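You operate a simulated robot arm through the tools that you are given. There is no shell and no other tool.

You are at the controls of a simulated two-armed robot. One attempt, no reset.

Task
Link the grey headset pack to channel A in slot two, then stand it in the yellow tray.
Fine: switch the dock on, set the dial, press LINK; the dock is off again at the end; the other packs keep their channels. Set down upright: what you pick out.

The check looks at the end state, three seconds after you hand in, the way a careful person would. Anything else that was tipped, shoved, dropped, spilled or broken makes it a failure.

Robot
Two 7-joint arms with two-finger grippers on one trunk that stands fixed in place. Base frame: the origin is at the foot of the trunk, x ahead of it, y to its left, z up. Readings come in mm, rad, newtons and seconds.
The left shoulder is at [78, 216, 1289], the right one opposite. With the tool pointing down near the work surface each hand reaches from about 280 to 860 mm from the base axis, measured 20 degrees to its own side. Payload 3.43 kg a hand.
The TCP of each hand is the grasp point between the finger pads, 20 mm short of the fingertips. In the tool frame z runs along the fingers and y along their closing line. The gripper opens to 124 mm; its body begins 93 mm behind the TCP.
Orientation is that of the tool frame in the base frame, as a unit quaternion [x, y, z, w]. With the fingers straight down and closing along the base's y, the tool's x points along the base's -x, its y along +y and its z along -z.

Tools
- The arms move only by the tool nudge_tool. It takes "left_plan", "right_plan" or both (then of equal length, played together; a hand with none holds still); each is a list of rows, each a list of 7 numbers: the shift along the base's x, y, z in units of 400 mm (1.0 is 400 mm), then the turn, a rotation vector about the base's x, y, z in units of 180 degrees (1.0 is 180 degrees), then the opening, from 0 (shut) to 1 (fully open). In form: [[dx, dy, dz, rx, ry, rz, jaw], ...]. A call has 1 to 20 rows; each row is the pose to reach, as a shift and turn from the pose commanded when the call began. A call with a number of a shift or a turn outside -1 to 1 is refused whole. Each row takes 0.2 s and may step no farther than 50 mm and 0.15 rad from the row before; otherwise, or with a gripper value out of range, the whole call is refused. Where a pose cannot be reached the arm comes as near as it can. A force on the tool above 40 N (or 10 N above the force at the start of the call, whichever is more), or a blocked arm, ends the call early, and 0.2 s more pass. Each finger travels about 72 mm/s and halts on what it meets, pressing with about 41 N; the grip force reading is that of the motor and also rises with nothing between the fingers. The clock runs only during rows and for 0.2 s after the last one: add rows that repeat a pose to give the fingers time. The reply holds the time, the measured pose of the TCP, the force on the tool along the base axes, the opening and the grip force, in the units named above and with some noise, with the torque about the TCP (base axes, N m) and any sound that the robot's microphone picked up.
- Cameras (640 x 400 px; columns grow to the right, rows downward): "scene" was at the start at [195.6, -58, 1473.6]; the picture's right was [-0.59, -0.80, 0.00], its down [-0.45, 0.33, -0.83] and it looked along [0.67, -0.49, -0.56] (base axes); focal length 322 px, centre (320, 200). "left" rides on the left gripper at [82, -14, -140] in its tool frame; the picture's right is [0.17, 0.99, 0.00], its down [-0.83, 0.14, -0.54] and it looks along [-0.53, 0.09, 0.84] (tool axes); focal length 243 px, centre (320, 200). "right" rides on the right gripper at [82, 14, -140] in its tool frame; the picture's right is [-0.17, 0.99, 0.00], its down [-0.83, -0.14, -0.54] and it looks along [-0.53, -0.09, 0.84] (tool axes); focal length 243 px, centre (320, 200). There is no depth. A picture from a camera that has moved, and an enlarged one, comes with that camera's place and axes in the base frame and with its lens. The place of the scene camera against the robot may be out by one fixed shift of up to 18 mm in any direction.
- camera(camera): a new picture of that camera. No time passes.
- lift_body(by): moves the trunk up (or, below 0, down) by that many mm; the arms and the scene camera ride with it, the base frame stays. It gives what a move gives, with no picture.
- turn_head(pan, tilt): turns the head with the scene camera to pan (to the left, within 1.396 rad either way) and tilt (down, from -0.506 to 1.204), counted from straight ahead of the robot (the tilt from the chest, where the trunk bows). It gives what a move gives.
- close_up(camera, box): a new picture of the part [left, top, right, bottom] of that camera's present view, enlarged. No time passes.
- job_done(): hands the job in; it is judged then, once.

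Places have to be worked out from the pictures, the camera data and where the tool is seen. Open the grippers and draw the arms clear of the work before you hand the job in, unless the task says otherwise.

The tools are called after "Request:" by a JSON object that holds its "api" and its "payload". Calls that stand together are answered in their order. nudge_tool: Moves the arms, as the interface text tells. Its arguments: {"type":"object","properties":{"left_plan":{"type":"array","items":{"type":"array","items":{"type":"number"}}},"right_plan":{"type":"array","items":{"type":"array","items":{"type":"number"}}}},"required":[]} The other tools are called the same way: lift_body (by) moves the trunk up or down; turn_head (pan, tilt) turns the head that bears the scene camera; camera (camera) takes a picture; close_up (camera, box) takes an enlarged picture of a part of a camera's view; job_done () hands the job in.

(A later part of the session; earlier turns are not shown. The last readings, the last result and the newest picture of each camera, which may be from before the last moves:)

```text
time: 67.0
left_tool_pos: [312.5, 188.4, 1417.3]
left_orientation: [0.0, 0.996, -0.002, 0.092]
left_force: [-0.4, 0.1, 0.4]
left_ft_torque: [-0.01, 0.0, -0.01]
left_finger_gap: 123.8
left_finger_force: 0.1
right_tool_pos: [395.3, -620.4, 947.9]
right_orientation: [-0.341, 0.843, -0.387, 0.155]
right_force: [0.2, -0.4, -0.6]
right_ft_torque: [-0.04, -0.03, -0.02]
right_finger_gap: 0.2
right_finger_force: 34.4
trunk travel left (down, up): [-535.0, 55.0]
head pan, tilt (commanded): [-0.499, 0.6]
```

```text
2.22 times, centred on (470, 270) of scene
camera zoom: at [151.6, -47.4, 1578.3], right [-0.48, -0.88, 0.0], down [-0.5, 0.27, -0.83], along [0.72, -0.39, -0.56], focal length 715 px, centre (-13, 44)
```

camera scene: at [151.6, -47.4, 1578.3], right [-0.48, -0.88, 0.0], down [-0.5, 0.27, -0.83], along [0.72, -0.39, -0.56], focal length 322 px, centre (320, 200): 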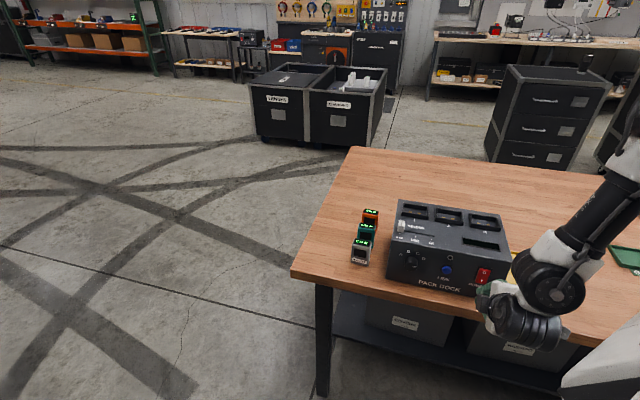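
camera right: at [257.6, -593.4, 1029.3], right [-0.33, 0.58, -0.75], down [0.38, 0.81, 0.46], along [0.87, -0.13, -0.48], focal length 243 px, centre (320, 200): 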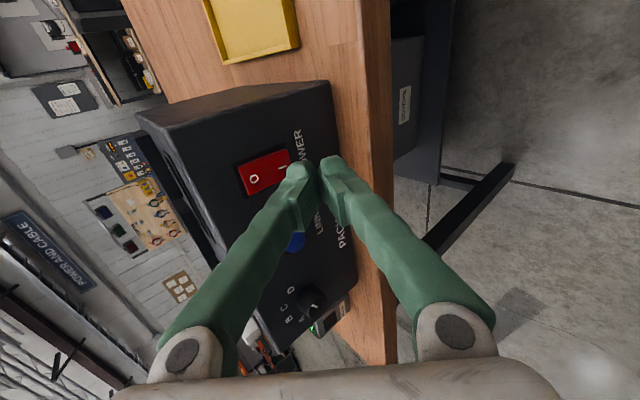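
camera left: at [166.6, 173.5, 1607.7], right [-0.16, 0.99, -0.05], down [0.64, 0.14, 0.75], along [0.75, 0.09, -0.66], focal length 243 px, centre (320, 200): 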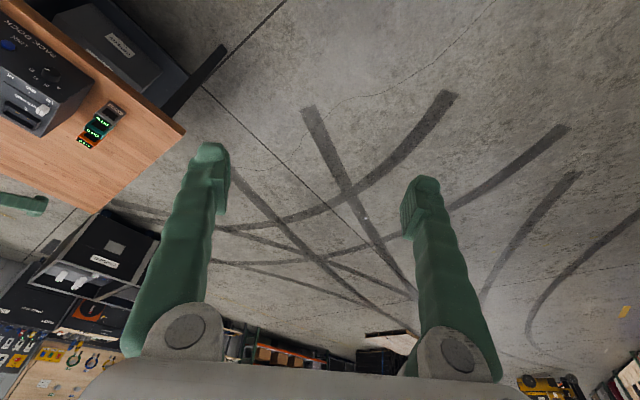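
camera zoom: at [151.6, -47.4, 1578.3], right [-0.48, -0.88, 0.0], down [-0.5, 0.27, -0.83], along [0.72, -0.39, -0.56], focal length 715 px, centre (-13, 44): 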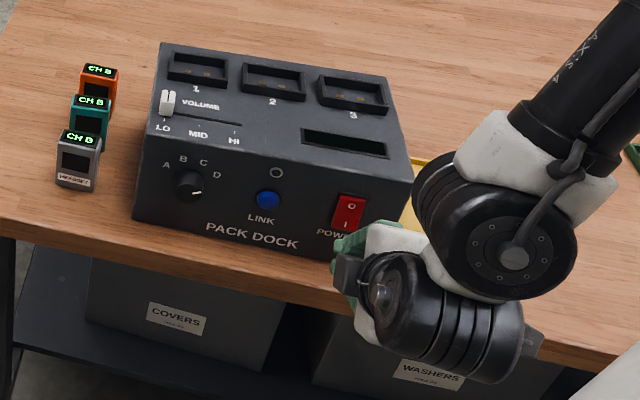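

The two views agree: "I" at u≈153, z≈941. The leading point of the upper fingertip is about 25 mm ahead of and 3 mm above the TCP, so I'll lower 9 mm and approach to just short of contact.

Request:
{"api": "nudge_tool", "payload": {"right_plan": [[0.0, 0.0, -0.0225, 0, 0, 0, 0], [0.0175, -0.0178, -0.0225, 0, 0, 0, 0], [0.035, -0.0357, -0.0225, 0, 0, 0, 0], [0.0455, -0.0464, -0.0225, 0, 0, 0, 0], [0.0455, -0.0464, -0.0225, 0, 0, 0, 0]]}}

Request:
{"api": "close_up", "payload": {"camera": "right", "box": [220, 120, 380, 240]}}

Request:
{"api": "close_up", "payload": {"camera": "scene", "box": [430, 220, 550, 320]}}

```text
time: 68.2
left_tool_pos: [313.1, 187.8, 1416.0]
left_orientation: [-0.001, 0.996, -0.002, 0.092]
left_force: [-0.6, -0.1, -0.8]
left_ft_torque: [-0.02, -0.03, 0.02]
left_finger_gap: 123.7
left_finger_force: 0.1
right_tool_pos: [414.6, -640.6, 938.5]
right_orientation: [-0.341, 0.843, -0.387, 0.155]
right_force: [-0.3, -0.6, 0.9]
right_ft_torque: [-0.03, -0.01, -0.02]
right_finger_gap: 0.3
right_finger_force: 34.5
trunk travel left (down, up): [-535.0, 55.0]
head pan, tilt (commanded): [-0.499, 0.6]
```

```text
3.33 times, centred on (300, 180) of right
camera zoom: at [276.8, -612.5, 1020.0], right [-0.33, 0.58, -0.75], down [0.38, 0.81, 0.46], along [0.87, -0.13, -0.48], focal length 809 px, centre (387, 267)
```

zoom: 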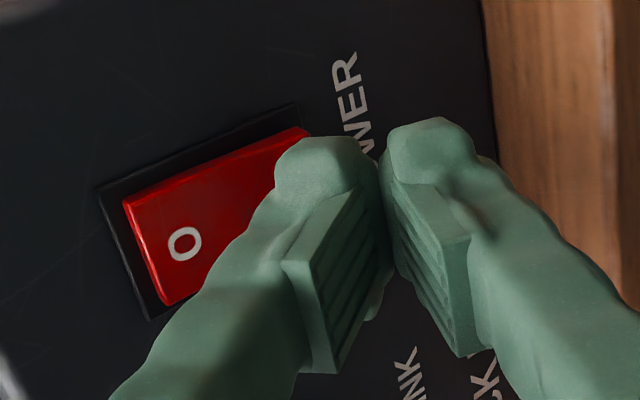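

```text
4.00 times, centred on (490, 270) of scene
camera zoom: at [151.9, -47.4, 1578.3], right [-0.48, -0.88, 0.0], down [-0.5, 0.27, -0.83], along [0.72, -0.39, -0.56], focal length 1286 px, centre (-360, -80)
```

zoom: 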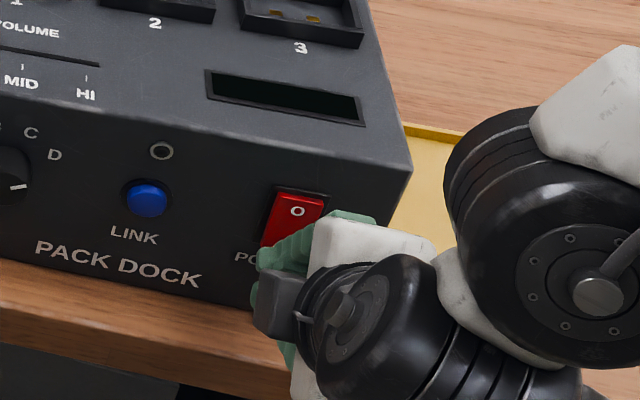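

No contact yet at v=748. I'll press forward in small 2 mm steps, watching force and sound.

Request:
{"api": "nudge_tool", "payload": {"right_plan": [[0.0035, -0.0036, 0, 0, 0, 0, 0], [0.007, -0.0071, 0, 0, 0, 0, 0], [0.0105, -0.0107, 0, 0, 0, 0, 0], [0.014, -0.0143, 0, 0, 0, 0, 0], [0.0175, -0.0178, 0, 0, 0, 0, 0]]}}

Request:
{"api": "close_up", "payload": {"camera": "right", "box": [220, 120, 380, 240]}}

```text
time: 69.4
left_tool_pos: [312.8, 188.2, 1416.1]
left_orientation: [0.0, 0.996, -0.003, 0.092]
left_force: [0.3, 0.3, 0.1]
left_ft_torque: [0.0, -0.02, -0.03]
left_finger_gap: 123.7
left_finger_force: 0.0
right_tool_pos: [421.2, -646.1, 939.6]
right_orientation: [-0.341, 0.843, -0.387, 0.155]
right_force: [0.0, 0.0, -0.1]
right_ft_torque: [-0.02, 0.0, -0.01]
right_finger_gap: 0.1
right_finger_force: 34.3
trunk travel left (down, up): [-535.0, 55.0]
head pan, tilt (commanded): [-0.499, 0.6]
```

```text
3.33 times, centred on (300, 180) of right
camera zoom: at [283.1, -619.7, 1020.6], right [-0.33, 0.58, -0.75], down [0.38, 0.81, 0.46], along [0.87, -0.13, -0.48], focal length 809 px, centre (387, 267)
```

zoom: 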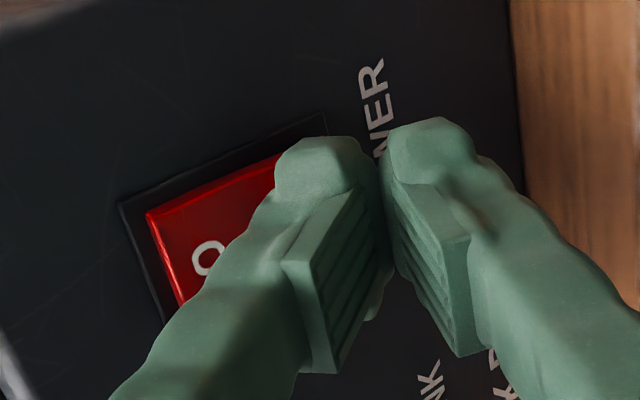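

Still no contact at v≈756. Continuing another 10 mm in 2 mm steps.

Request:
{"api": "nudge_tool", "payload": {"right_plan": [[0.0035, -0.0036, 0, 0, 0, 0, 0], [0.007, -0.0071, 0, 0, 0, 0, 0], [0.0105, -0.0107, 0, 0, 0, 0, 0], [0.014, -0.0143, 0, 0, 0, 0, 0], [0.0175, -0.0178, 0, 0, 0, 0, 0]]}}

Request:
{"api": "close_up", "payload": {"camera": "right", "box": [220, 120, 380, 240]}}

Request:
{"api": "close_up", "payload": {"camera": "scene", "box": [430, 220, 550, 320]}}

```text
time: 70.6
left_tool_pos: [312.4, 189.2, 1415.3]
left_orientation: [0.0, 0.996, -0.002, 0.092]
left_force: [0.6, -0.1, 0.2]
left_ft_torque: [-0.01, 0.02, 0.0]
left_finger_gap: 123.9
left_finger_force: 0.1
right_tool_pos: [427.4, -653.2, 939.1]
right_orientation: [-0.341, 0.843, -0.386, 0.156]
right_force: [-5.1, 5.7, -1.0]
right_ft_torque: [0.0, -0.02, 0.1]
right_finger_gap: 0.0
right_finger_force: 34.5
trunk travel left (down, up): [-535.0, 55.0]
head pan, tilt (commanded): [-0.499, 0.6]
```

```text
3.33 times, centred on (300, 180) of right
camera zoom: at [289.6, -626.2, 1020.2], right [-0.33, 0.58, -0.75], down [0.38, 0.81, 0.46], along [0.87, -0.13, -0.48], focal length 809 px, centre (387, 267)
```

zoom: 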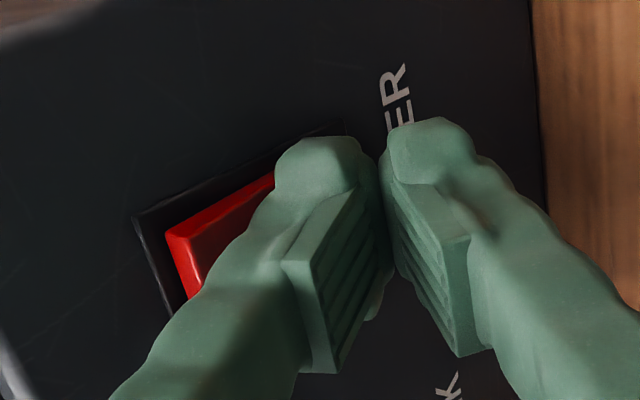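

```text
4.00 times, centred on (490, 270) of scene
camera zoom: at [151.1, -47.0, 1578.3], right [-0.48, -0.88, 0.0], down [-0.5, 0.27, -0.83], along [0.72, -0.39, -0.56], focal length 1286 px, centre (-360, -80)
```

zoom: 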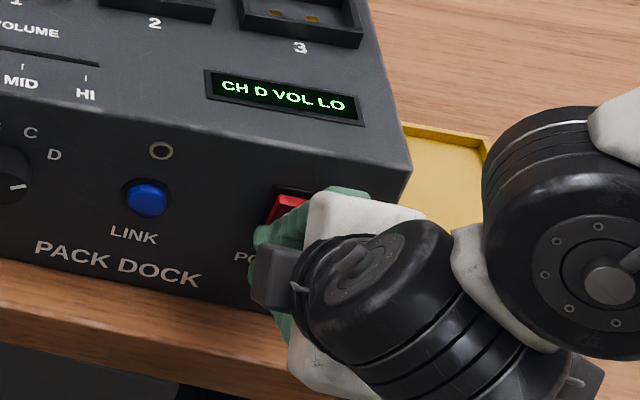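

The rocker clicked over: the dock is on and its display reads "CH D VOL LO". I'll retreat from the rocker and rise to a clear spot in front of the panel.

Request:
{"api": "nudge_tool", "payload": {"right_plan": [[-0.026, 0.027, 0, 0, 0, 0, 0], [-0.0525, 0.0535, 0, 0, 0, 0, 0], [-0.079, 0.08, 0.01, 0, 0, 0, 0], [-0.105, 0.107, 0.05, 0, 0, 0, 0], [-0.105, 0.107, 0.1, 0, 0, 0, 0], [-0.095, 0.127, 0.15, 0, 0, 0, 0], [-0.085, 0.147, 0.2, 0, 0, 0, 0], [-0.085, 0.147, 0.2, 0, 0, 0, 0]]}}

Request:
{"api": "close_up", "payload": {"camera": "scene", "box": [360, 180, 560, 320]}}

```text
time: 72.4
left_tool_pos: [310.8, 187.1, 1417.2]
left_orientation: [0.0, 0.996, -0.001, 0.093]
left_force: [-0.8, 0.1, -0.5]
left_ft_torque: [0.05, -0.02, 0.04]
left_finger_gap: 124.0
left_finger_force: 0.0
right_tool_pos: [390.2, -594.5, 1021.0]
right_orientation: [-0.34, 0.843, -0.386, 0.157]
right_force: [-0.4, -0.8, 0.2]
right_ft_torque: [-0.01, -0.02, 0.0]
right_finger_gap: 0.0
right_finger_force: 34.5
trunk travel left (down, up): [-535.0, 55.0]
head pan, tilt (commanded): [-0.499, 0.6]
```

```text
2.86 times, centred on (460, 250) of scene
camera zoom: at [148.9, -49.3, 1578.6], right [-0.48, -0.88, 0.0], down [-0.49, 0.27, -0.83], along [0.73, -0.39, -0.56], focal length 919 px, centre (-80, 57)
```

zoom: 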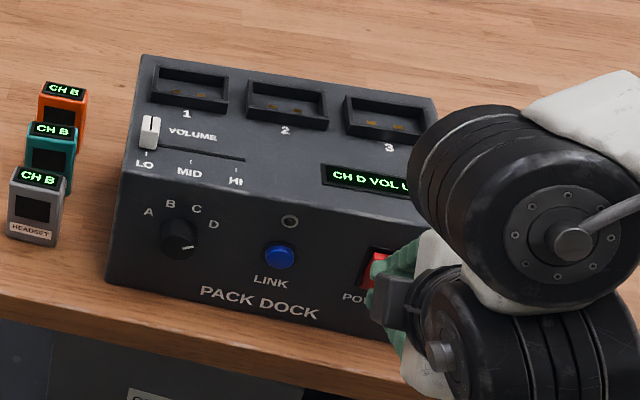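

Display confirmed on. Now I'll roll the hand +90° about its own axis (so the fingers close along the panel's width) while sliding left to u≈30, staying 90 mm off the panel.

Request:
{"api": "nudge_tool", "payload": {"right_plan": [[0.0178, 0.0175, 0.0045, -0.0239, 0.0248, 0.0297, 0], [0.0356, 0.035, 0.009, -0.0478, 0.0497, 0.0594, 0], [0.0535, 0.0525, 0.0136, -0.0716, 0.0745, 0.0892, 0], [0.0713, 0.07, 0.018, -0.0955, 0.0994, 0.1189, 0], [0.0891, 0.0875, 0.0227, -0.1194, 0.1242, 0.1486, 0], [0.1069, 0.105, 0.027, -0.1433, 0.1491, 0.1783, 0], [0.1247, 0.1225, 0.032, -0.1672, 0.1739, 0.208, 0], [0.1425, 0.14, 0.036, -0.191, 0.1988, 0.2377, 0], [0.1604, 0.1575, 0.041, -0.2149, 0.2236, 0.2675, 0], [0.1782, 0.175, 0.0455, -0.2388, 0.2485, 0.2972, 0], [0.196, 0.1925, 0.05, -0.2627, 0.2733, 0.3269, 0], [0.196, 0.1925, 0.05, -0.2627, 0.2733, 0.3269, 0], [0.196, 0.1925, 0.05, -0.2627, 0.2733, 0.3269, 0]]}}

Request:
{"api": "camera", "payload": {"camera": "scene"}}

Request:
{"api": "camera", "payload": {"camera": "right"}}

```text
time: 75.2
left_tool_pos: [312.3, 188.2, 1415.8]
left_orientation: [-0.001, 0.996, -0.003, 0.093]
left_force: [-0.1, 0.3, -1.0]
left_ft_torque: [-0.01, -0.01, 0.02]
left_finger_gap: 123.9
left_finger_force: 0.1
right_tool_pos: [473.5, -517.3, 1039.5]
right_orientation: [0.837, -0.354, 0.384, 0.163]
right_force: [0.7, 0.3, -0.7]
right_ft_torque: [0.0, -0.02, -0.02]
right_finger_gap: 0.0
right_finger_force: 33.8
trunk travel left (down, up): [-535.0, 55.0]
head pan, tilt (commanded): [-0.499, 0.6]
```

```text
taken
camera scene: at [151.8, -47.5, 1578.3], right [-0.48, -0.88, 0.0], down [-0.5, 0.27, -0.83], along [0.72, -0.39, -0.56], focal length 322 px, centre (320, 200)
```

scene: 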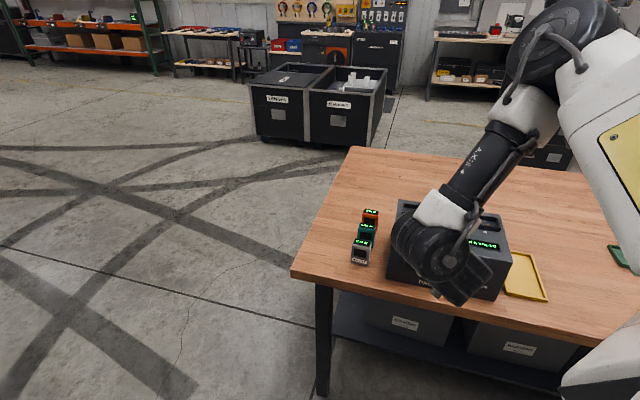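

```text
taken
camera right: at [429.1, -488.3, 1193.8], right [-0.78, -0.61, -0.12], down [-0.56, 0.78, -0.28], along [0.26, -0.15, -0.95], focal length 243 px, centre (320, 200)
```

right: 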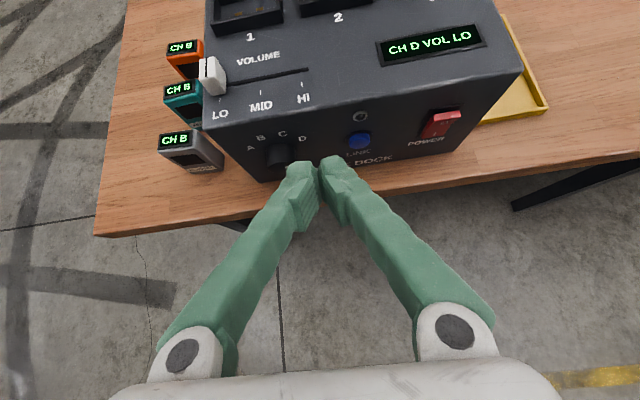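

Now the hand camera looks over the top at an upright view of the panel, with the fingers closing along its width, which is ideal for the dial. To give the wrist room to swing around the knob I'll lower the trunk a bit.

Request:
{"api": "lift_body", "payload": {"by": -40}}

Request:
{"api": "camera", "payload": {"camera": "right"}}

```text
time: 76.0
left_tool_pos: [329.7, 186.8, 1346.8]
left_orientation: [0.0, 0.999, -0.003, 0.049]
left_force: [0.7, 0.1, 1.0]
left_ft_torque: [-0.03, -0.03, 0.03]
left_finger_gap: 124.1
left_finger_force: 0.0
right_tool_pos: [472.6, -517.3, 1000.9]
right_orientation: [0.836, -0.355, 0.385, 0.163]
right_force: [-0.1, 0.2, 0.5]
right_ft_torque: [0.01, 0.0, 0.0]
right_finger_gap: 0.0
right_finger_force: 33.9
trunk travel left (down, up): [-495.0, 95.0]
head pan, tilt (commanded): [-0.499, 0.6]
```

```text
taken
camera right: at [426.8, -488.3, 1154.4], right [-0.78, -0.61, -0.13], down [-0.56, 0.78, -0.28], along [0.27, -0.15, -0.95], focal length 243 px, centre (320, 200)
```

right: 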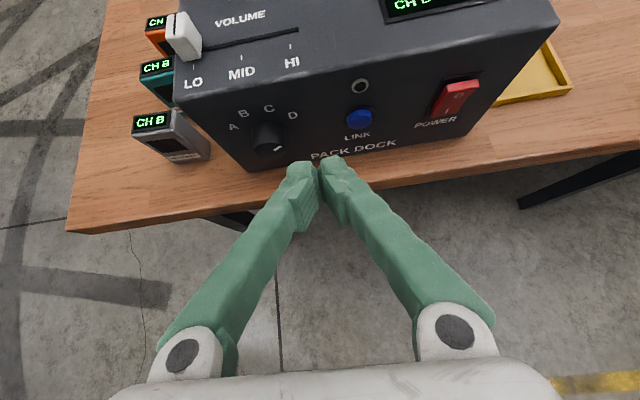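

This time the hand kept its pose and just came down 39 mm. Once more, by 40.

Request:
{"api": "lift_body", "payload": {"by": -40}}

Request:
{"api": "camera", "payload": {"camera": "right"}}

```text
time: 76.8
left_tool_pos: [341.4, 187.1, 1285.2]
left_orientation: [-0.001, 1.0, -0.003, 0.017]
left_force: [-0.2, -0.2, -0.4]
left_ft_torque: [0.01, -0.02, 0.0]
left_finger_gap: 124.2
left_finger_force: 0.0
right_tool_pos: [473.3, -518.3, 960.7]
right_orientation: [0.837, -0.355, 0.383, 0.164]
right_force: [-0.1, -0.9, 0.9]
right_ft_torque: [-0.01, 0.01, -0.01]
right_finger_gap: 0.0
right_finger_force: 34.4
trunk travel left (down, up): [-455.0, 135.0]
head pan, tilt (commanded): [-0.499, 0.6]
```

```text
taken
camera right: at [427.7, -488.3, 1113.9], right [-0.78, -0.61, -0.12], down [-0.56, 0.78, -0.28], along [0.27, -0.15, -0.95], focal length 243 px, centre (320, 200)
```

right: 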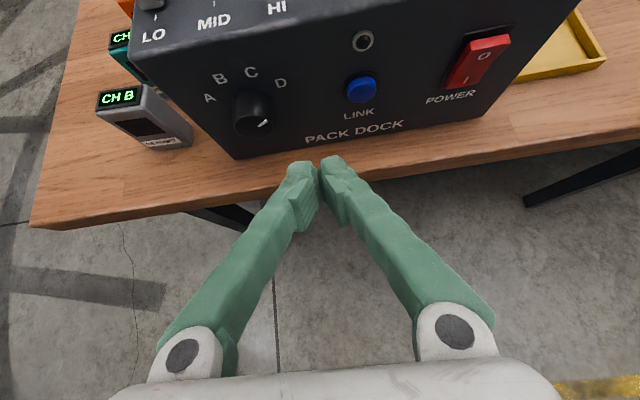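

A very clear view now. I'll zoom to measure the knob, LINK and rocker positions from here.

Request:
{"api": "close_up", "payload": {"camera": "right", "box": [180, 20, 540, 180]}}

Request:
{"api": "close_up", "payload": {"camera": "right", "box": [190, 50, 330, 170]}}

```text
1.78 times, centred on (360, 100) of right
camera zoom: at [427.7, -488.3, 1113.9], right [-0.78, -0.61, -0.12], down [-0.56, 0.78, -0.28], along [0.27, -0.15, -0.95], focal length 431 px, centre (249, 378)
```

zoom: 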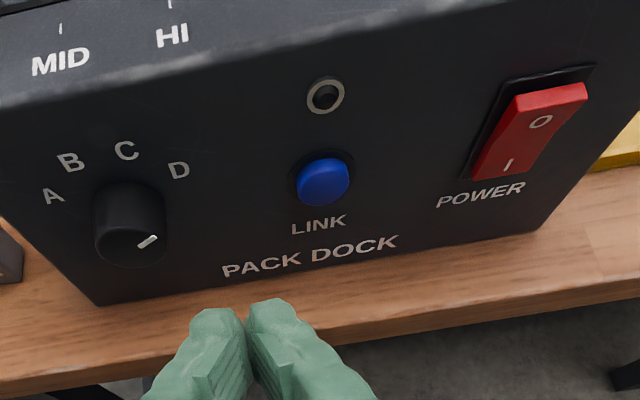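

```text
3.33 times, centred on (260, 110) of right
camera zoom: at [427.7, -488.3, 1113.9], right [-0.78, -0.61, -0.12], down [-0.56, 0.78, -0.28], along [0.27, -0.15, -0.95], focal length 809 px, centre (520, 500)
```

zoom: 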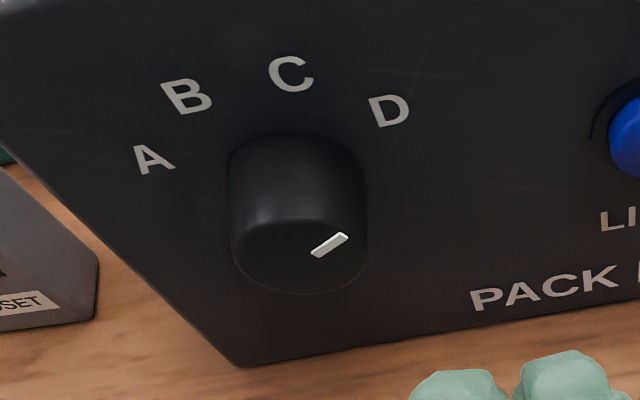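

Precise fit: knob centre u=-22.7, z=951, front face v≈769, panel v≈791, Ø≈32 mm; LINK u=66.7, z=951. I'll pre-position in front of the knob with the gripper opened to ~52 mm and the hand leaned 40° clockwise, so I can turn counter-clockwise through a long arc.

Request:
{"api": "nudge_tool", "payload": {"right_plan": [[0.017, 0.011, -0.004, 0.026, -0.0264, 0, 0.2], [0.034, 0.022, -0.008, 0.0519, -0.0529, 0, 0.42], [0.0515, 0.033, -0.0125, 0.0778, -0.0793, 0, 0.42], [0.069, 0.044, -0.017, 0.1037, -0.1057, 0, 0.42], [0.086, 0.055, -0.021, 0.1297, -0.1322, 0, 0.42], [0.103, 0.066, -0.025, 0.1556, -0.1586, 0, 0.42], [0.103, 0.066, -0.025, 0.1556, -0.1586, 0, 0.42], [0.103, 0.066, -0.025, 0.1556, -0.1586, 0, 0.42]]}}

Request:
{"api": "camera", "payload": {"camera": "right"}}

Request:
{"api": "camera", "payload": {"camera": "scene"}}

```text
time: 78.6
left_tool_pos: [341.7, 186.5, 1287.0]
left_orientation: [-0.001, 1.0, -0.004, 0.016]
left_force: [0.4, 0.6, 0.2]
left_ft_torque: [-0.03, 0.01, -0.02]
left_finger_gap: 124.0
left_finger_force: 0.1
right_tool_pos: [515.3, -491.4, 949.6]
right_orientation: [0.734, -0.463, 0.479, -0.133]
right_force: [1.5, -1.0, 1.0]
right_ft_torque: [0.1, 0.13, 0.05]
right_finger_gap: 52.2
right_finger_force: 0.0
right hand out of reach, approached as far as the arm can: row 4, 5
trunk travel left (down, up): [-455.0, 135.0]
head pan, tilt (commanded): [-0.499, 0.6]
```

```text
taken
camera right: at [402.0, -529.5, 1058.6], right [-0.56, -0.4, -0.73], down [-0.46, 0.88, -0.12], along [0.69, 0.27, -0.68], focal length 243 px, centre (320, 200)
```

right: 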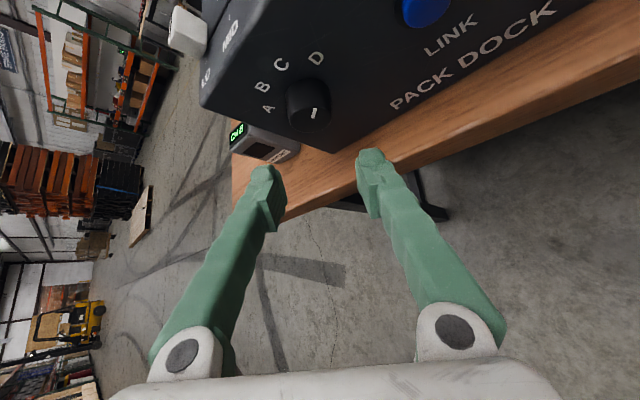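

```text
taken
camera scene: at [198.6, -47.6, 1483.9], right [-0.48, -0.88, 0.0], down [-0.5, 0.27, -0.82], along [0.72, -0.39, -0.57], focal length 322 px, centre (320, 200)
```

scene: 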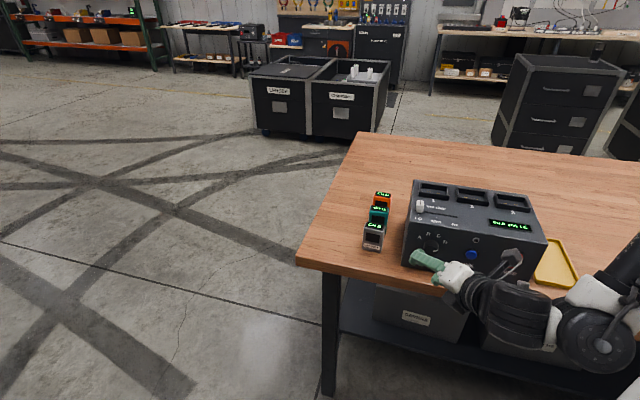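

Reached with a 40° lean and the closing line perpendicular to the knob axis; the TCP is at u=-23.6, z=949.6, v=712. I'll approach 34 mm along v and check alignment before straddling the knob.

Request:
{"api": "nudge_tool", "payload": {"right_plan": [[0.015, -0.0155, 0.0015, 0, 0, 0, 0.42], [0.03, -0.031, 0.003, 0, 0, 0, 0.42], [0.045, -0.0465, 0.0035, 0, 0, 0, 0.42], [0.059, -0.061, 0.0035, 0, 0, 0, 0.42], [0.059, -0.061, 0.0035, 0, 0, 0, 0.42]]}}

Request:
{"api": "camera", "payload": {"camera": "right"}}

Request:
{"api": "close_up", "payload": {"camera": "scene", "box": [380, 200, 560, 320]}}

```text
time: 79.8
left_tool_pos: [341.5, 186.8, 1283.8]
left_orientation: [0.001, 1.0, -0.003, 0.017]
left_force: [-0.3, 0.1, 0.5]
left_ft_torque: [0.02, -0.01, 0.02]
left_finger_gap: 124.1
left_finger_force: 0.1
right_tool_pos: [537.6, -516.3, 950.7]
right_orientation: [0.732, -0.465, 0.479, -0.134]
right_force: [-0.8, -0.4, 0.6]
right_ft_torque: [0.02, 0.02, 0.03]
right_finger_gap: 52.1
right_finger_force: 0.1
trunk travel left (down, up): [-455.0, 135.0]
head pan, tilt (commanded): [-0.499, 0.6]
```

```text
taken
camera right: at [424.7, -553.8, 1060.4], right [-0.56, -0.39, -0.73], down [-0.46, 0.88, -0.12], along [0.69, 0.27, -0.67], focal length 243 px, centre (320, 200)
```

right: 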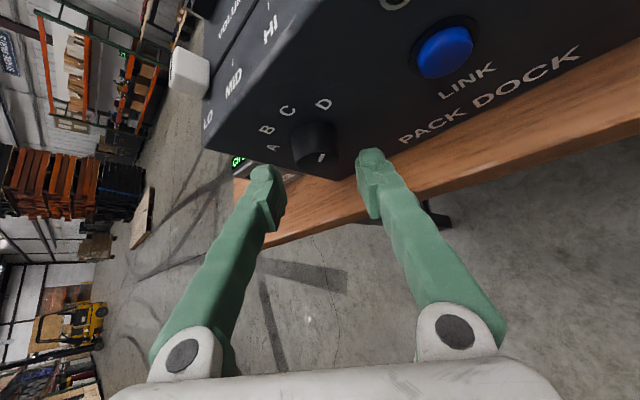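

```text
3.33 times, centred on (470, 260) of scene
camera zoom: at [198.2, -47.9, 1483.9], right [-0.48, -0.88, 0.0], down [-0.5, 0.27, -0.83], along [0.72, -0.39, -0.56], focal length 1072 px, centre (-180, 0)
```

zoom: 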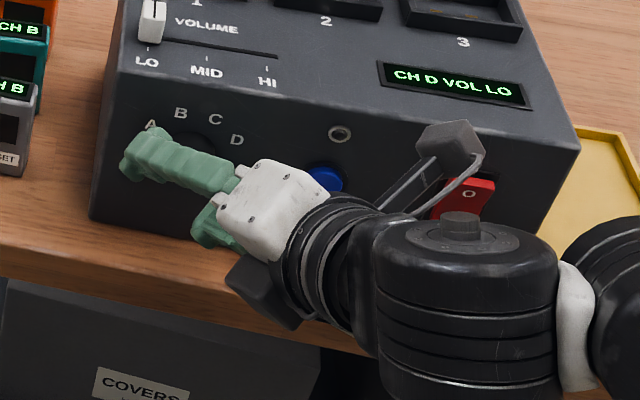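

The knob sits centred between the fingertips. Advancing the final 21 mm so the pads straddle the knob.

Request:
{"api": "nudge_tool", "payload": {"right_plan": [[0.0095, -0.0096, 0, 0, 0, 0, 0.42], [0.019, -0.0193, 0, 0, 0, 0, 0.42], [0.028, -0.0285, 0, 0, 0, 0, 0.42], [0.0368, -0.0375, 0, 0, 0, 0, 0.42], [0.0368, -0.0375, 0, 0, 0, 0, 0.42]]}}

Request:
{"api": "camera", "payload": {"camera": "right"}}

Request:
{"api": "close_up", "payload": {"camera": "scene", "box": [380, 200, 560, 320]}}

```text
time: 81.0
left_tool_pos: [340.7, 187.5, 1286.7]
left_orientation: [-0.001, 1.0, -0.004, 0.016]
left_force: [0.1, -0.2, 0.4]
left_ft_torque: [-0.03, -0.01, -0.02]
left_finger_gap: 124.1
left_finger_force: 0.1
right_tool_pos: [551.7, -529.7, 953.2]
right_orientation: [0.733, -0.464, 0.479, -0.135]
right_force: [-0.3, 0.4, 1.2]
right_ft_torque: [-0.03, -0.02, 0.0]
right_finger_gap: 51.9
right_finger_force: 0.1
trunk travel left (down, up): [-455.0, 135.0]
head pan, tilt (commanded): [-0.499, 0.6]
```

```text
taken
camera right: at [438.4, -568.2, 1061.7], right [-0.56, -0.39, -0.73], down [-0.46, 0.88, -0.12], along [0.69, 0.27, -0.67], focal length 243 px, centre (320, 200)
```

right: 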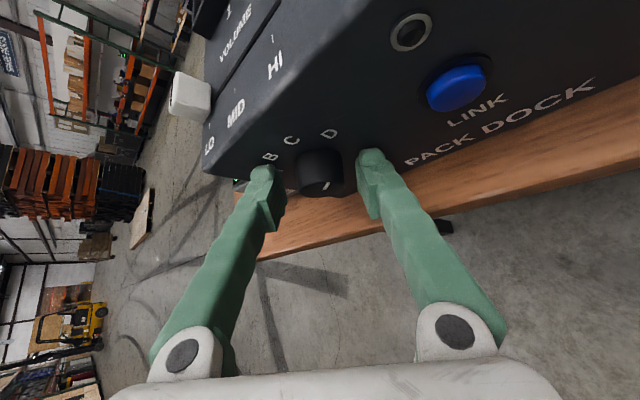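

```text
3.33 times, centred on (470, 260) of scene
camera zoom: at [198.4, -47.6, 1483.9], right [-0.48, -0.88, 0.0], down [-0.5, 0.27, -0.83], along [0.72, -0.39, -0.56], focal length 1072 px, centre (-180, 0)
```

zoom: 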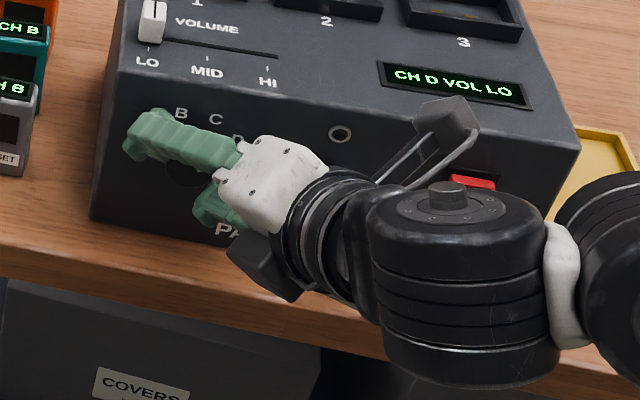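

Well aligned: the TCP is at u=-22.7, z=953, v=764, with the knob between the pads. Closing gently on the knob.

Request:
{"api": "nudge_tool", "payload": {"right_plan": [[0, 0, 0, 0, 0, 0, 0.34], [0, 0, 0, 0, 0, 0, 0.28], [0, 0, 0, 0, 0, 0, 0.22], [0, 0, 0, 0, 0, 0, 0.22]]}}

Request:
{"api": "camera", "payload": {"camera": "right"}}

```text
time: 82.0
left_tool_pos: [341.2, 187.0, 1285.6]
left_orientation: [-0.001, 1.0, -0.003, 0.016]
left_force: [0.4, 0.5, 1.3]
left_ft_torque: [0.01, 0.03, -0.01]
left_finger_gap: 124.2
left_finger_force: 0.1
right_tool_pos: [550.4, -530.4, 951.1]
right_orientation: [0.733, -0.465, 0.478, -0.133]
right_force: [-1.0, -2.1, -3.4]
right_ft_torque: [-0.01, -0.03, -0.17]
right_finger_gap: 31.7
right_finger_force: 44.6
trunk travel left (down, up): [-455.0, 135.0]
head pan, tilt (commanded): [-0.499, 0.6]
```

```text
taken
camera right: at [437.9, -568.8, 1061.1], right [-0.56, -0.39, -0.73], down [-0.46, 0.88, -0.12], along [0.69, 0.27, -0.68], focal length 243 px, centre (320, 200)
```

right: 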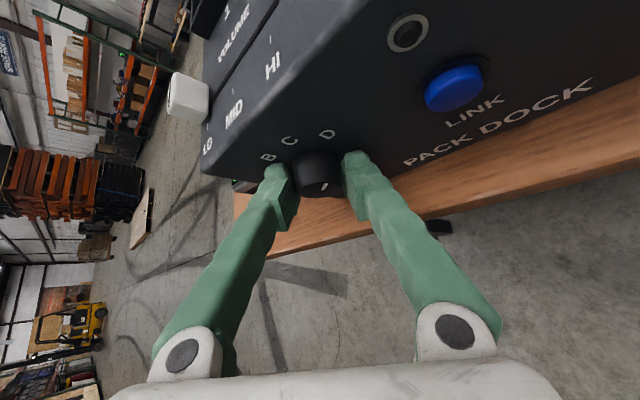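

The knob is gripped (31.7 mm, 45 N). I'll turn counter-clockwise about the knob axis, 40° first in 4° steps, and check the display.

Request:
{"api": "nudge_tool", "payload": {"right_plan": [[0, 0, 0, -0.0156, 0.0159, 0, 0.22], [0, 0, 0, -0.0311, 0.0317, 0, 0.22], [0, 0, 0, -0.0467, 0.0476, 0, 0.22], [0, 0, 0, -0.0623, 0.0634, 0, 0.22], [0, 0, 0, -0.0778, 0.0793, 0, 0.22], [0, 0, 0, -0.0934, 0.0952, 0, 0.22], [0, 0, 0, -0.109, 0.111, 0, 0.22], [0, 0, 0, -0.1245, 0.1269, 0, 0.22], [0, 0, 0, -0.1401, 0.1427, 0, 0.22], [0, 0, 0, -0.1556, 0.1586, 0, 0.22]]}}

Request:
{"api": "camera", "payload": {"camera": "right"}}

Request:
{"api": "close_up", "payload": {"camera": "scene", "box": [380, 170, 580, 320]}}

```text
time: 84.2
left_tool_pos: [340.2, 188.1, 1285.6]
left_orientation: [-0.001, 1.0, -0.005, 0.016]
left_force: [-0.1, 0.0, 0.2]
left_ft_torque: [-0.03, 0.0, -0.01]
left_finger_gap: 124.0
left_finger_force: 0.0
right_tool_pos: [552.1, -530.4, 951.2]
right_orientation: [0.837, -0.354, 0.384, 0.164]
right_force: [0.6, -9.3, 16.9]
right_ft_torque: [-0.2, -0.17, 0.04]
right_finger_gap: 32.0
right_finger_force: 45.3
trunk travel left (down, up): [-455.0, 135.0]
head pan, tilt (commanded): [-0.499, 0.6]
```

```text
taken
camera right: at [506.9, -500.4, 1106.1], right [-0.78, -0.61, -0.12], down [-0.56, 0.78, -0.28], along [0.27, -0.15, -0.95], focal length 243 px, centre (320, 200)
```

right: 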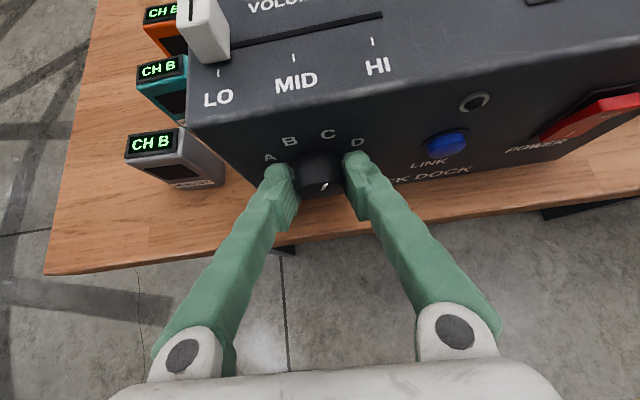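

```text
2.67 times, centred on (480, 245) of scene
camera zoom: at [197.2, -46.8, 1484.2], right [-0.48, -0.88, 0.0], down [-0.5, 0.27, -0.83], along [0.72, -0.4, -0.56], focal length 858 px, centre (-107, 80)
```

zoom: 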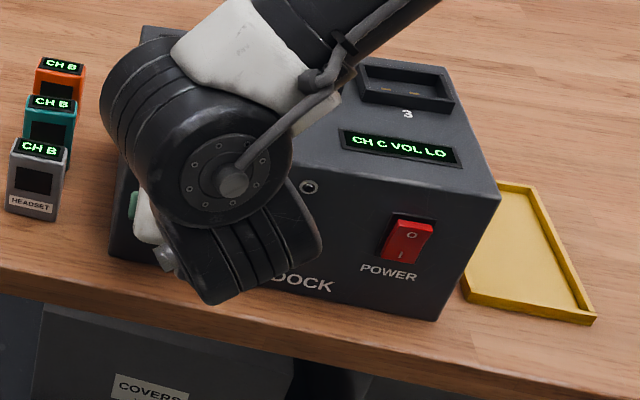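

The display now reads CH C, so the grip turns the dial faithfully. A side force of ~17 N up has built, so I'll relieve it with a 1.5 mm rise while turning the next 40° to B.

Request:
{"api": "nudge_tool", "payload": {"right_plan": [[0, -0.001, 0.0015, -0.0156, 0.0159, 0, 0.22], [0, -0.002, 0.003, -0.0311, 0.0317, 0, 0.22], [0, -0.0025, 0.00375, -0.0467, 0.0476, 0, 0.22], [0, -0.0025, 0.00375, -0.0623, 0.0634, 0, 0.22], [0, -0.0025, 0.00375, -0.0778, 0.0793, 0, 0.22], [0, -0.0025, 0.00375, -0.0934, 0.0952, 0, 0.22], [0, -0.0025, 0.00375, -0.109, 0.111, 0, 0.22], [0, -0.0025, 0.00375, -0.1245, 0.1269, 0, 0.22], [0, -0.0025, 0.00375, -0.1401, 0.1427, 0, 0.22], [0, -0.0025, 0.00375, -0.1556, 0.1586, 0, 0.22]]}}

Request:
{"api": "camera", "payload": {"camera": "right"}}

Request:
{"api": "close_up", "payload": {"camera": "scene", "box": [380, 170, 580, 320]}}

```text
time: 85.5
left_tool_pos: [337.6, 190.0, 1286.3]
left_orientation: [0.0, 1.0, -0.004, 0.018]
left_force: [-0.7, 0.5, -0.4]
left_ft_torque: [0.06, -0.02, 0.0]
left_finger_gap: 123.9
left_finger_force: 0.1
right_tool_pos: [552.5, -530.4, 952.5]
right_orientation: [0.857, -0.282, 0.318, 0.292]
right_force: [-13.6, 21.4, 20.0]
right_ft_torque: [0.47, 0.48, -0.23]
right_finger_gap: 31.7
right_finger_force: 45.3
right hand out of reach, approached as far as the arm can: row 5, 6
trunk travel left (down, up): [-455.0, 135.0]
head pan, tilt (commanded): [-0.499, 0.6]
stopped in row 6 (right hand): the force on the tool passed its limit at 46 N (the readings are from after the stop); the commanded pose is now the measured one
```

```text
taken
camera right: at [544.1, -467.9, 1102.9], right [-0.77, -0.61, 0.2], down [-0.64, 0.71, -0.3], along [0.04, -0.35, -0.93], focal length 243 px, centre (320, 200)
```

right: 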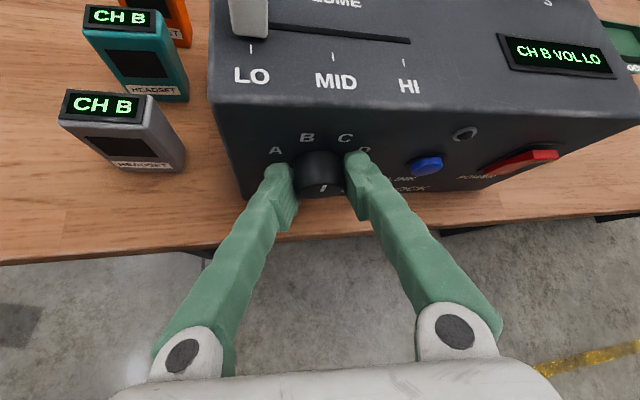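

```text
2.67 times, centred on (480, 245) of scene
camera zoom: at [194.1, -44.3, 1484.8], right [-0.48, -0.88, 0.0], down [-0.49, 0.27, -0.83], along [0.73, -0.4, -0.56], focal length 858 px, centre (-107, 80)
```

zoom: 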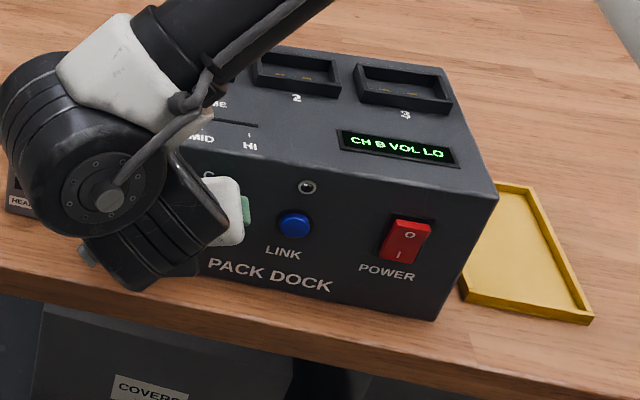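

The dial is now at CH B, but the arm hit a tracking limit and the force reached 46 N. I'll release the knob right away to relieve the load and check that the dock stayed put.

Request:
{"api": "nudge_tool", "payload": {"right_plan": [[0, 0, 0, 0, 0, 0, 0.3], [0, 0, 0, 0, 0, 0, 0.42], [0, 0, 0, 0, 0, 0, 0.42]]}}

Request:
{"api": "camera", "payload": {"camera": "right"}}

Request:
{"api": "close_up", "payload": {"camera": "scene", "box": [360, 150, 580, 320]}}

```text
time: 86.3
left_tool_pos: [338.1, 189.2, 1285.6]
left_orientation: [0.0, 1.0, -0.005, 0.018]
left_force: [0.5, -0.4, 0.5]
left_ft_torque: [-0.02, 0.0, 0.01]
left_finger_gap: 124.0
left_finger_force: 0.1
right_tool_pos: [550.7, -534.1, 950.5]
right_orientation: [0.857, -0.283, 0.316, 0.294]
right_force: [-20.6, 10.4, 9.0]
right_ft_torque: [-0.11, -0.11, -0.03]
right_finger_gap: 46.0
right_finger_force: 0.1
trunk travel left (down, up): [-455.0, 135.0]
head pan, tilt (commanded): [-0.499, 0.6]
```

```text
taken
camera right: at [543.5, -470.8, 1100.6], right [-0.77, -0.61, 0.2], down [-0.64, 0.71, -0.29], along [0.04, -0.36, -0.93], focal length 243 px, centre (320, 200)
```

right: 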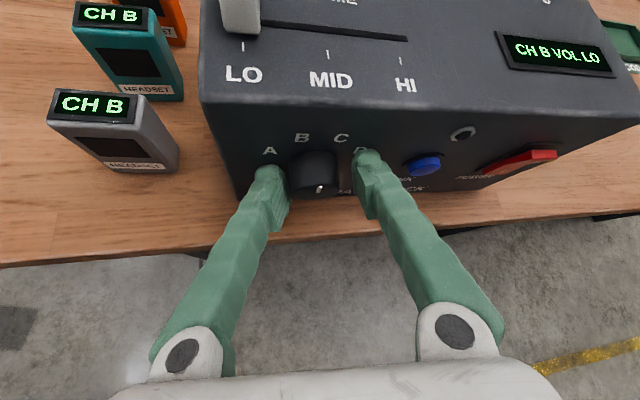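

```text
2.35 times, centred on (470, 235) of scene
camera zoom: at [194.7, -45.2, 1484.4], right [-0.48, -0.88, 0.0], down [-0.49, 0.27, -0.83], along [0.73, -0.4, -0.56], focal length 757 px, centre (-33, 118)
```

zoom: 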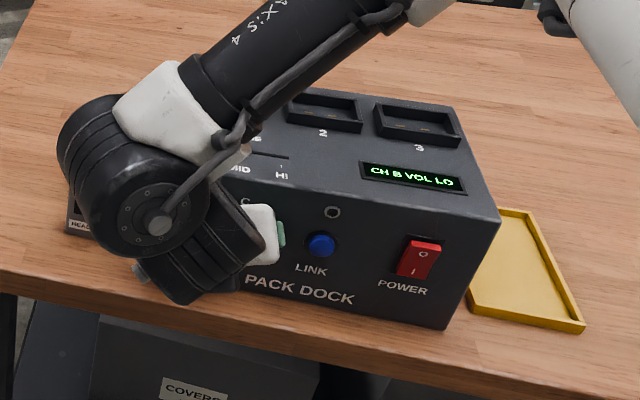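

There's still a ~22 N push along -v, so the fingertips are probably resting on the panel. I'll back straight off along -v.

Request:
{"api": "nudge_tool", "payload": {"right_plan": [[-0.007, 0.0071, 0, 0, 0, 0, 0.42], [-0.014, 0.0143, 0, 0, 0, 0, 0.42], [-0.035, 0.0357, 0, 0, 0, 0, 0.42], [-0.061, 0.0624, 0, 0, 0, 0, 0.42], [-0.087, 0.0892, 0, 0, 0, 0, 0.42], [-0.087, 0.0892, 0, 0, 0, 0, 0.42]]}}

Request:
{"api": "camera", "payload": {"camera": "right"}}

Request:
{"api": "camera", "payload": {"camera": "scene"}}

```text
time: 87.7
left_tool_pos: [341.3, 187.0, 1284.4]
left_orientation: [0.0, 1.0, -0.004, 0.015]
left_force: [-0.1, 0.2, -0.7]
left_ft_torque: [0.03, 0.04, 0.0]
left_finger_gap: 123.9
left_finger_force: 0.0
right_tool_pos: [536.4, -533.7, 947.1]
right_orientation: [0.859, -0.283, 0.314, 0.29]
right_force: [1.7, 1.2, -2.6]
right_ft_torque: [-0.01, 0.04, 0.06]
right_finger_gap: 53.7
right_finger_force: 1.6
right hand out of reach, approached as far as the arm can: row 2, 3, 4, 5, 6
trunk travel left (down, up): [-455.0, 135.0]
head pan, tilt (commanded): [-0.499, 0.6]
```

```text
taken
camera right: at [528.5, -474.1, 1097.8], right [-0.76, -0.61, 0.2], down [-0.64, 0.71, -0.29], along [0.04, -0.35, -0.94], focal length 243 px, centre (320, 200)
```

right: 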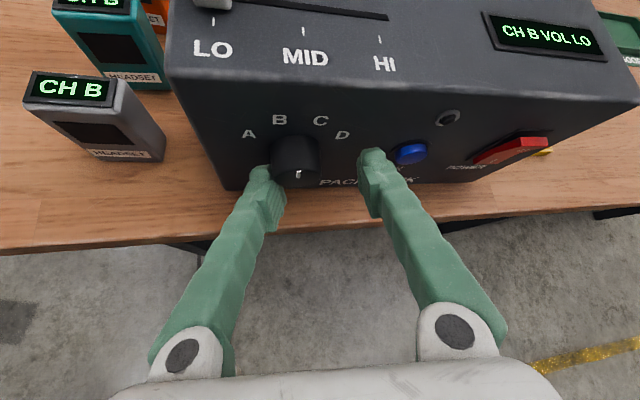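

```text
taken
camera scene: at [198.6, -47.6, 1483.9], right [-0.48, -0.88, 0.0], down [-0.5, 0.27, -0.82], along [0.72, -0.39, -0.57], focal length 322 px, centre (320, 200)
```

scene: 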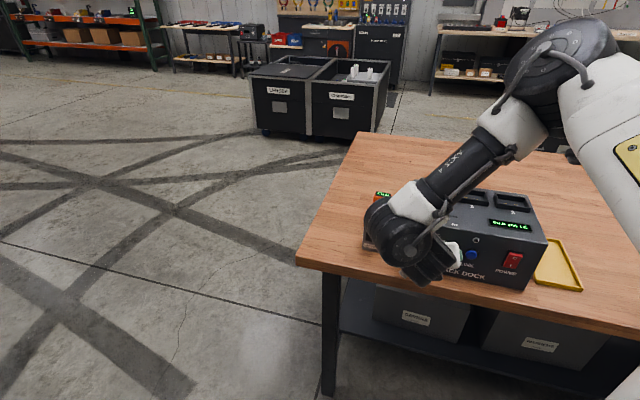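

With the -19° lean, the arm can't back straight off (it drifted to u=-9). Lean 0 is known to be reachable, so I'll rotate back upright about the knob with the fingers open, then retreat.

Request:
{"api": "nudge_tool", "payload": {"right_plan": [[0.006, 0.006, 0.0025, 0.0182, -0.0186, 0, 0.45], [0.012, 0.012, 0.005, 0.0364, -0.0371, 0, 0.45], [0.018, 0.018, 0.0075, 0.0546, -0.0557, 0, 0.45], [0.0245, 0.024, 0.01, 0.0728, -0.0742, 0, 0.45], [0.0245, 0.024, 0.01, 0.0728, -0.0742, 0, 0.45]]}}

Request:
{"api": "camera", "payload": {"camera": "right"}}

```text
time: 88.9
left_tool_pos: [341.5, 187.3, 1284.5]
left_orientation: [0.0, 1.0, -0.003, 0.016]
left_force: [-0.4, 0.2, 0.1]
left_ft_torque: [-0.01, 0.01, 0.02]
left_finger_gap: 124.0
left_finger_force: 0.0
right_tool_pos: [542.4, -528.1, 952.9]
right_orientation: [0.842, -0.349, 0.379, 0.158]
right_force: [0.1, 0.9, 0.0]
right_ft_torque: [0.0, 0.0, 0.0]
right_finger_gap: 55.6
right_finger_force: 0.0
trunk travel left (down, up): [-455.0, 135.0]
head pan, tilt (commanded): [-0.499, 0.6]
```

```text
taken
camera right: at [498.9, -500.3, 1106.4], right [-0.78, -0.62, -0.12], down [-0.58, 0.77, -0.27], along [0.26, -0.14, -0.96], focal length 243 px, centre (320, 200)
```

right: 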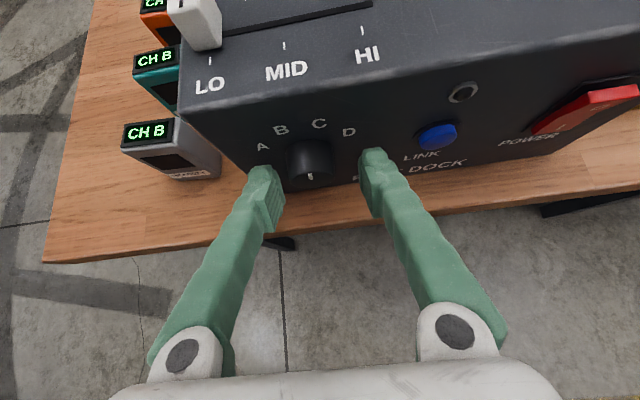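

Free now, zero force. The pointer is upright (between C and B, reading B), so 60° more is needed to reach A. I'll back off to v≈712, lean +45° clockwise there, and re-approach.

Request:
{"api": "nudge_tool", "payload": {"right_plan": [[-0.02, 0.02, 0, 0, 0, 0, 0.45], [-0.04, 0.04, 0, 0, 0, 0, 0.45], [-0.06, 0.061, 0, 0, 0, 0, 0.45], [-0.079, 0.08, 0, 0, 0, 0, 0.45], [-0.074, 0.085, -0.002, 0.0219, -0.0223, 0, 0.45], [-0.07, 0.089, -0.004, 0.0438, -0.0446, 0, 0.45], [-0.069, 0.09, -0.005, 0.0657, -0.0669, 0, 0.45], [-0.069, 0.09, -0.005, 0.0876, -0.0892, 0, 0.45], [-0.069, 0.09, -0.005, 0.1095, -0.1115, 0, 0.45], [-0.069, 0.09, -0.005, 0.1314, -0.1338, 0, 0.45], [-0.069, 0.09, -0.005, 0.1533, -0.1561, 0, 0.45], [-0.069, 0.09, -0.005, 0.1751, -0.1784, 0, 0.45], [-0.069, 0.09, -0.005, 0.1751, -0.1784, 0, 0.45], [-0.069, 0.09, -0.005, 0.1751, -0.1784, 0, 0.45]]}}

Request:
{"api": "camera", "payload": {"camera": "right"}}

Request:
{"api": "camera", "payload": {"camera": "scene"}}

```text
time: 91.9
left_tool_pos: [341.1, 186.2, 1286.8]
left_orientation: [0.0, 1.0, -0.004, 0.017]
left_force: [-0.7, 0.7, 1.6]
left_ft_torque: [0.03, 0.0, 0.04]
left_finger_gap: 124.2
left_finger_force: 0.1
right_tool_pos: [514.2, -492.8, 952.8]
right_orientation: [0.716, -0.467, 0.488, -0.176]
right_force: [-0.4, -0.1, 0.0]
right_ft_torque: [-0.04, 0.0, 0.02]
right_finger_gap: 55.9
right_finger_force: 0.1
right hand out of reach, approached as far as the arm can: row 9, 10
trunk travel left (down, up): [-455.0, 135.0]
head pan, tilt (commanded): [-0.499, 0.6]
```

```text
taken
camera right: at [395.2, -539.6, 1051.7], right [-0.51, -0.35, -0.79], down [-0.47, 0.88, -0.09], along [0.72, 0.32, -0.61], focal length 243 px, centre (320, 200)
```

right: 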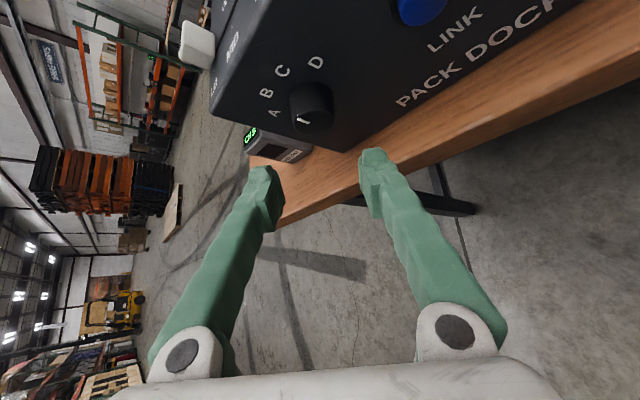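

```text
taken
camera scene: at [197.5, -48.5, 1484.0], right [-0.48, -0.88, 0.0], down [-0.5, 0.27, -0.83], along [0.72, -0.39, -0.56], focal length 322 px, centre (320, 200)
```

scene: 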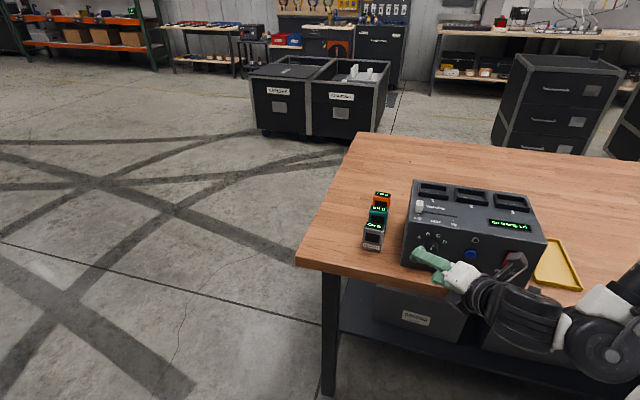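

Lean 45° reached with the closing line perpendicular to the knob axis. Approaching in two stages; I'll check alignment near the end.

Request:
{"api": "nudge_tool", "payload": {"right_plan": [[0.0185, -0.0182, -0.0045, 0, 0, 0, 0.45], [0.037, -0.0365, -0.0045, 0, 0, 0, 0.45], [0.0555, -0.0547, -0.0045, 0, 0, 0, 0.45], [0.074, -0.073, -0.0045, 0, 0, 0, 0.45], [0.0925, -0.0912, -0.0045, 0, 0, 0, 0.45], [0.0925, -0.0912, -0.0045, 0, 0, 0, 0.45], [0.0925, -0.0912, -0.0045, 0, 0, 0, 0.45]]}}

Request:
{"api": "camera", "payload": {"camera": "right"}}

Request:
{"api": "close_up", "payload": {"camera": "scene", "box": [380, 170, 580, 320]}}

```text
time: 93.5
left_tool_pos: [341.3, 186.8, 1285.4]
left_orientation: [0.0, 1.0, -0.003, 0.017]
left_force: [0.4, 1.1, -0.7]
left_ft_torque: [0.0, -0.01, -0.02]
left_finger_gap: 124.1
left_finger_force: 0.0
right_tool_pos: [552.3, -529.7, 950.3]
right_orientation: [0.717, -0.468, 0.486, -0.175]
right_force: [0.0, 0.1, 0.0]
right_ft_torque: [-0.04, 0.02, -0.01]
right_finger_gap: 55.5
right_finger_force: 0.0
trunk travel left (down, up): [-455.0, 135.0]
head pan, tilt (commanded): [-0.499, 0.6]
```

```text
taken
camera right: at [433.4, -575.5, 1049.4], right [-0.51, -0.36, -0.78], down [-0.47, 0.88, -0.09], along [0.72, 0.32, -0.61], focal length 243 px, centre (320, 200)
```

right: 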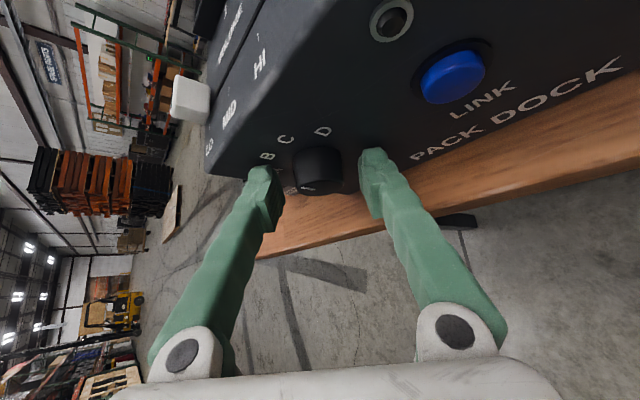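

```text
2.67 times, centred on (480, 245) of scene
camera zoom: at [198.3, -47.7, 1483.9], right [-0.48, -0.88, 0.0], down [-0.5, 0.27, -0.83], along [0.72, -0.39, -0.56], focal length 858 px, centre (-107, 80)
```

zoom: 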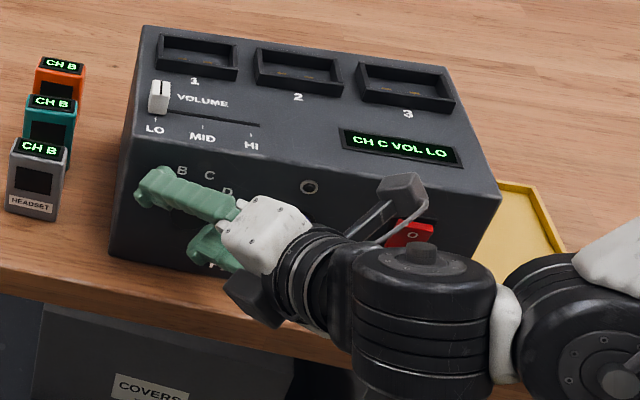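

The dock hasn't moved, and the pointer sits right at the C/B midpoint (display CH C). From the earlier forces I infer the true axis is at u≈-23, z≈952.5, so I'll raise 2 mm and then close on the knob.

Request:
{"api": "nudge_tool", "payload": {"right_plan": [[0, 0, 0.0055, 0, 0, 0, 0.45], [0, 0, 0.0055, 0, 0, 0, 0.36], [0, 0, 0.0055, 0, 0, 0, 0.29], [0, 0, 0.0055, 0, 0, 0, 0.22], [0, 0, 0.0055, 0, 0, 0, 0.22]]}}

```text
time: 94.7
left_tool_pos: [341.3, 185.1, 1285.7]
left_orientation: [0.0, 1.0, -0.003, 0.016]
left_force: [-0.4, 0.1, 0.7]
left_ft_torque: [-0.02, -0.01, -0.01]
left_finger_gap: 124.3
left_finger_force: 0.0
right_tool_pos: [552.5, -530.2, 949.6]
right_orientation: [0.718, -0.469, 0.485, -0.173]
right_force: [-5.6, -4.6, -10.0]
right_ft_torque: [-0.12, -0.09, -0.44]
right_finger_gap: 31.7
right_finger_force: 44.6
trunk travel left (down, up): [-455.0, 135.0]
head pan, tilt (commanded): [-0.499, 0.6]
```

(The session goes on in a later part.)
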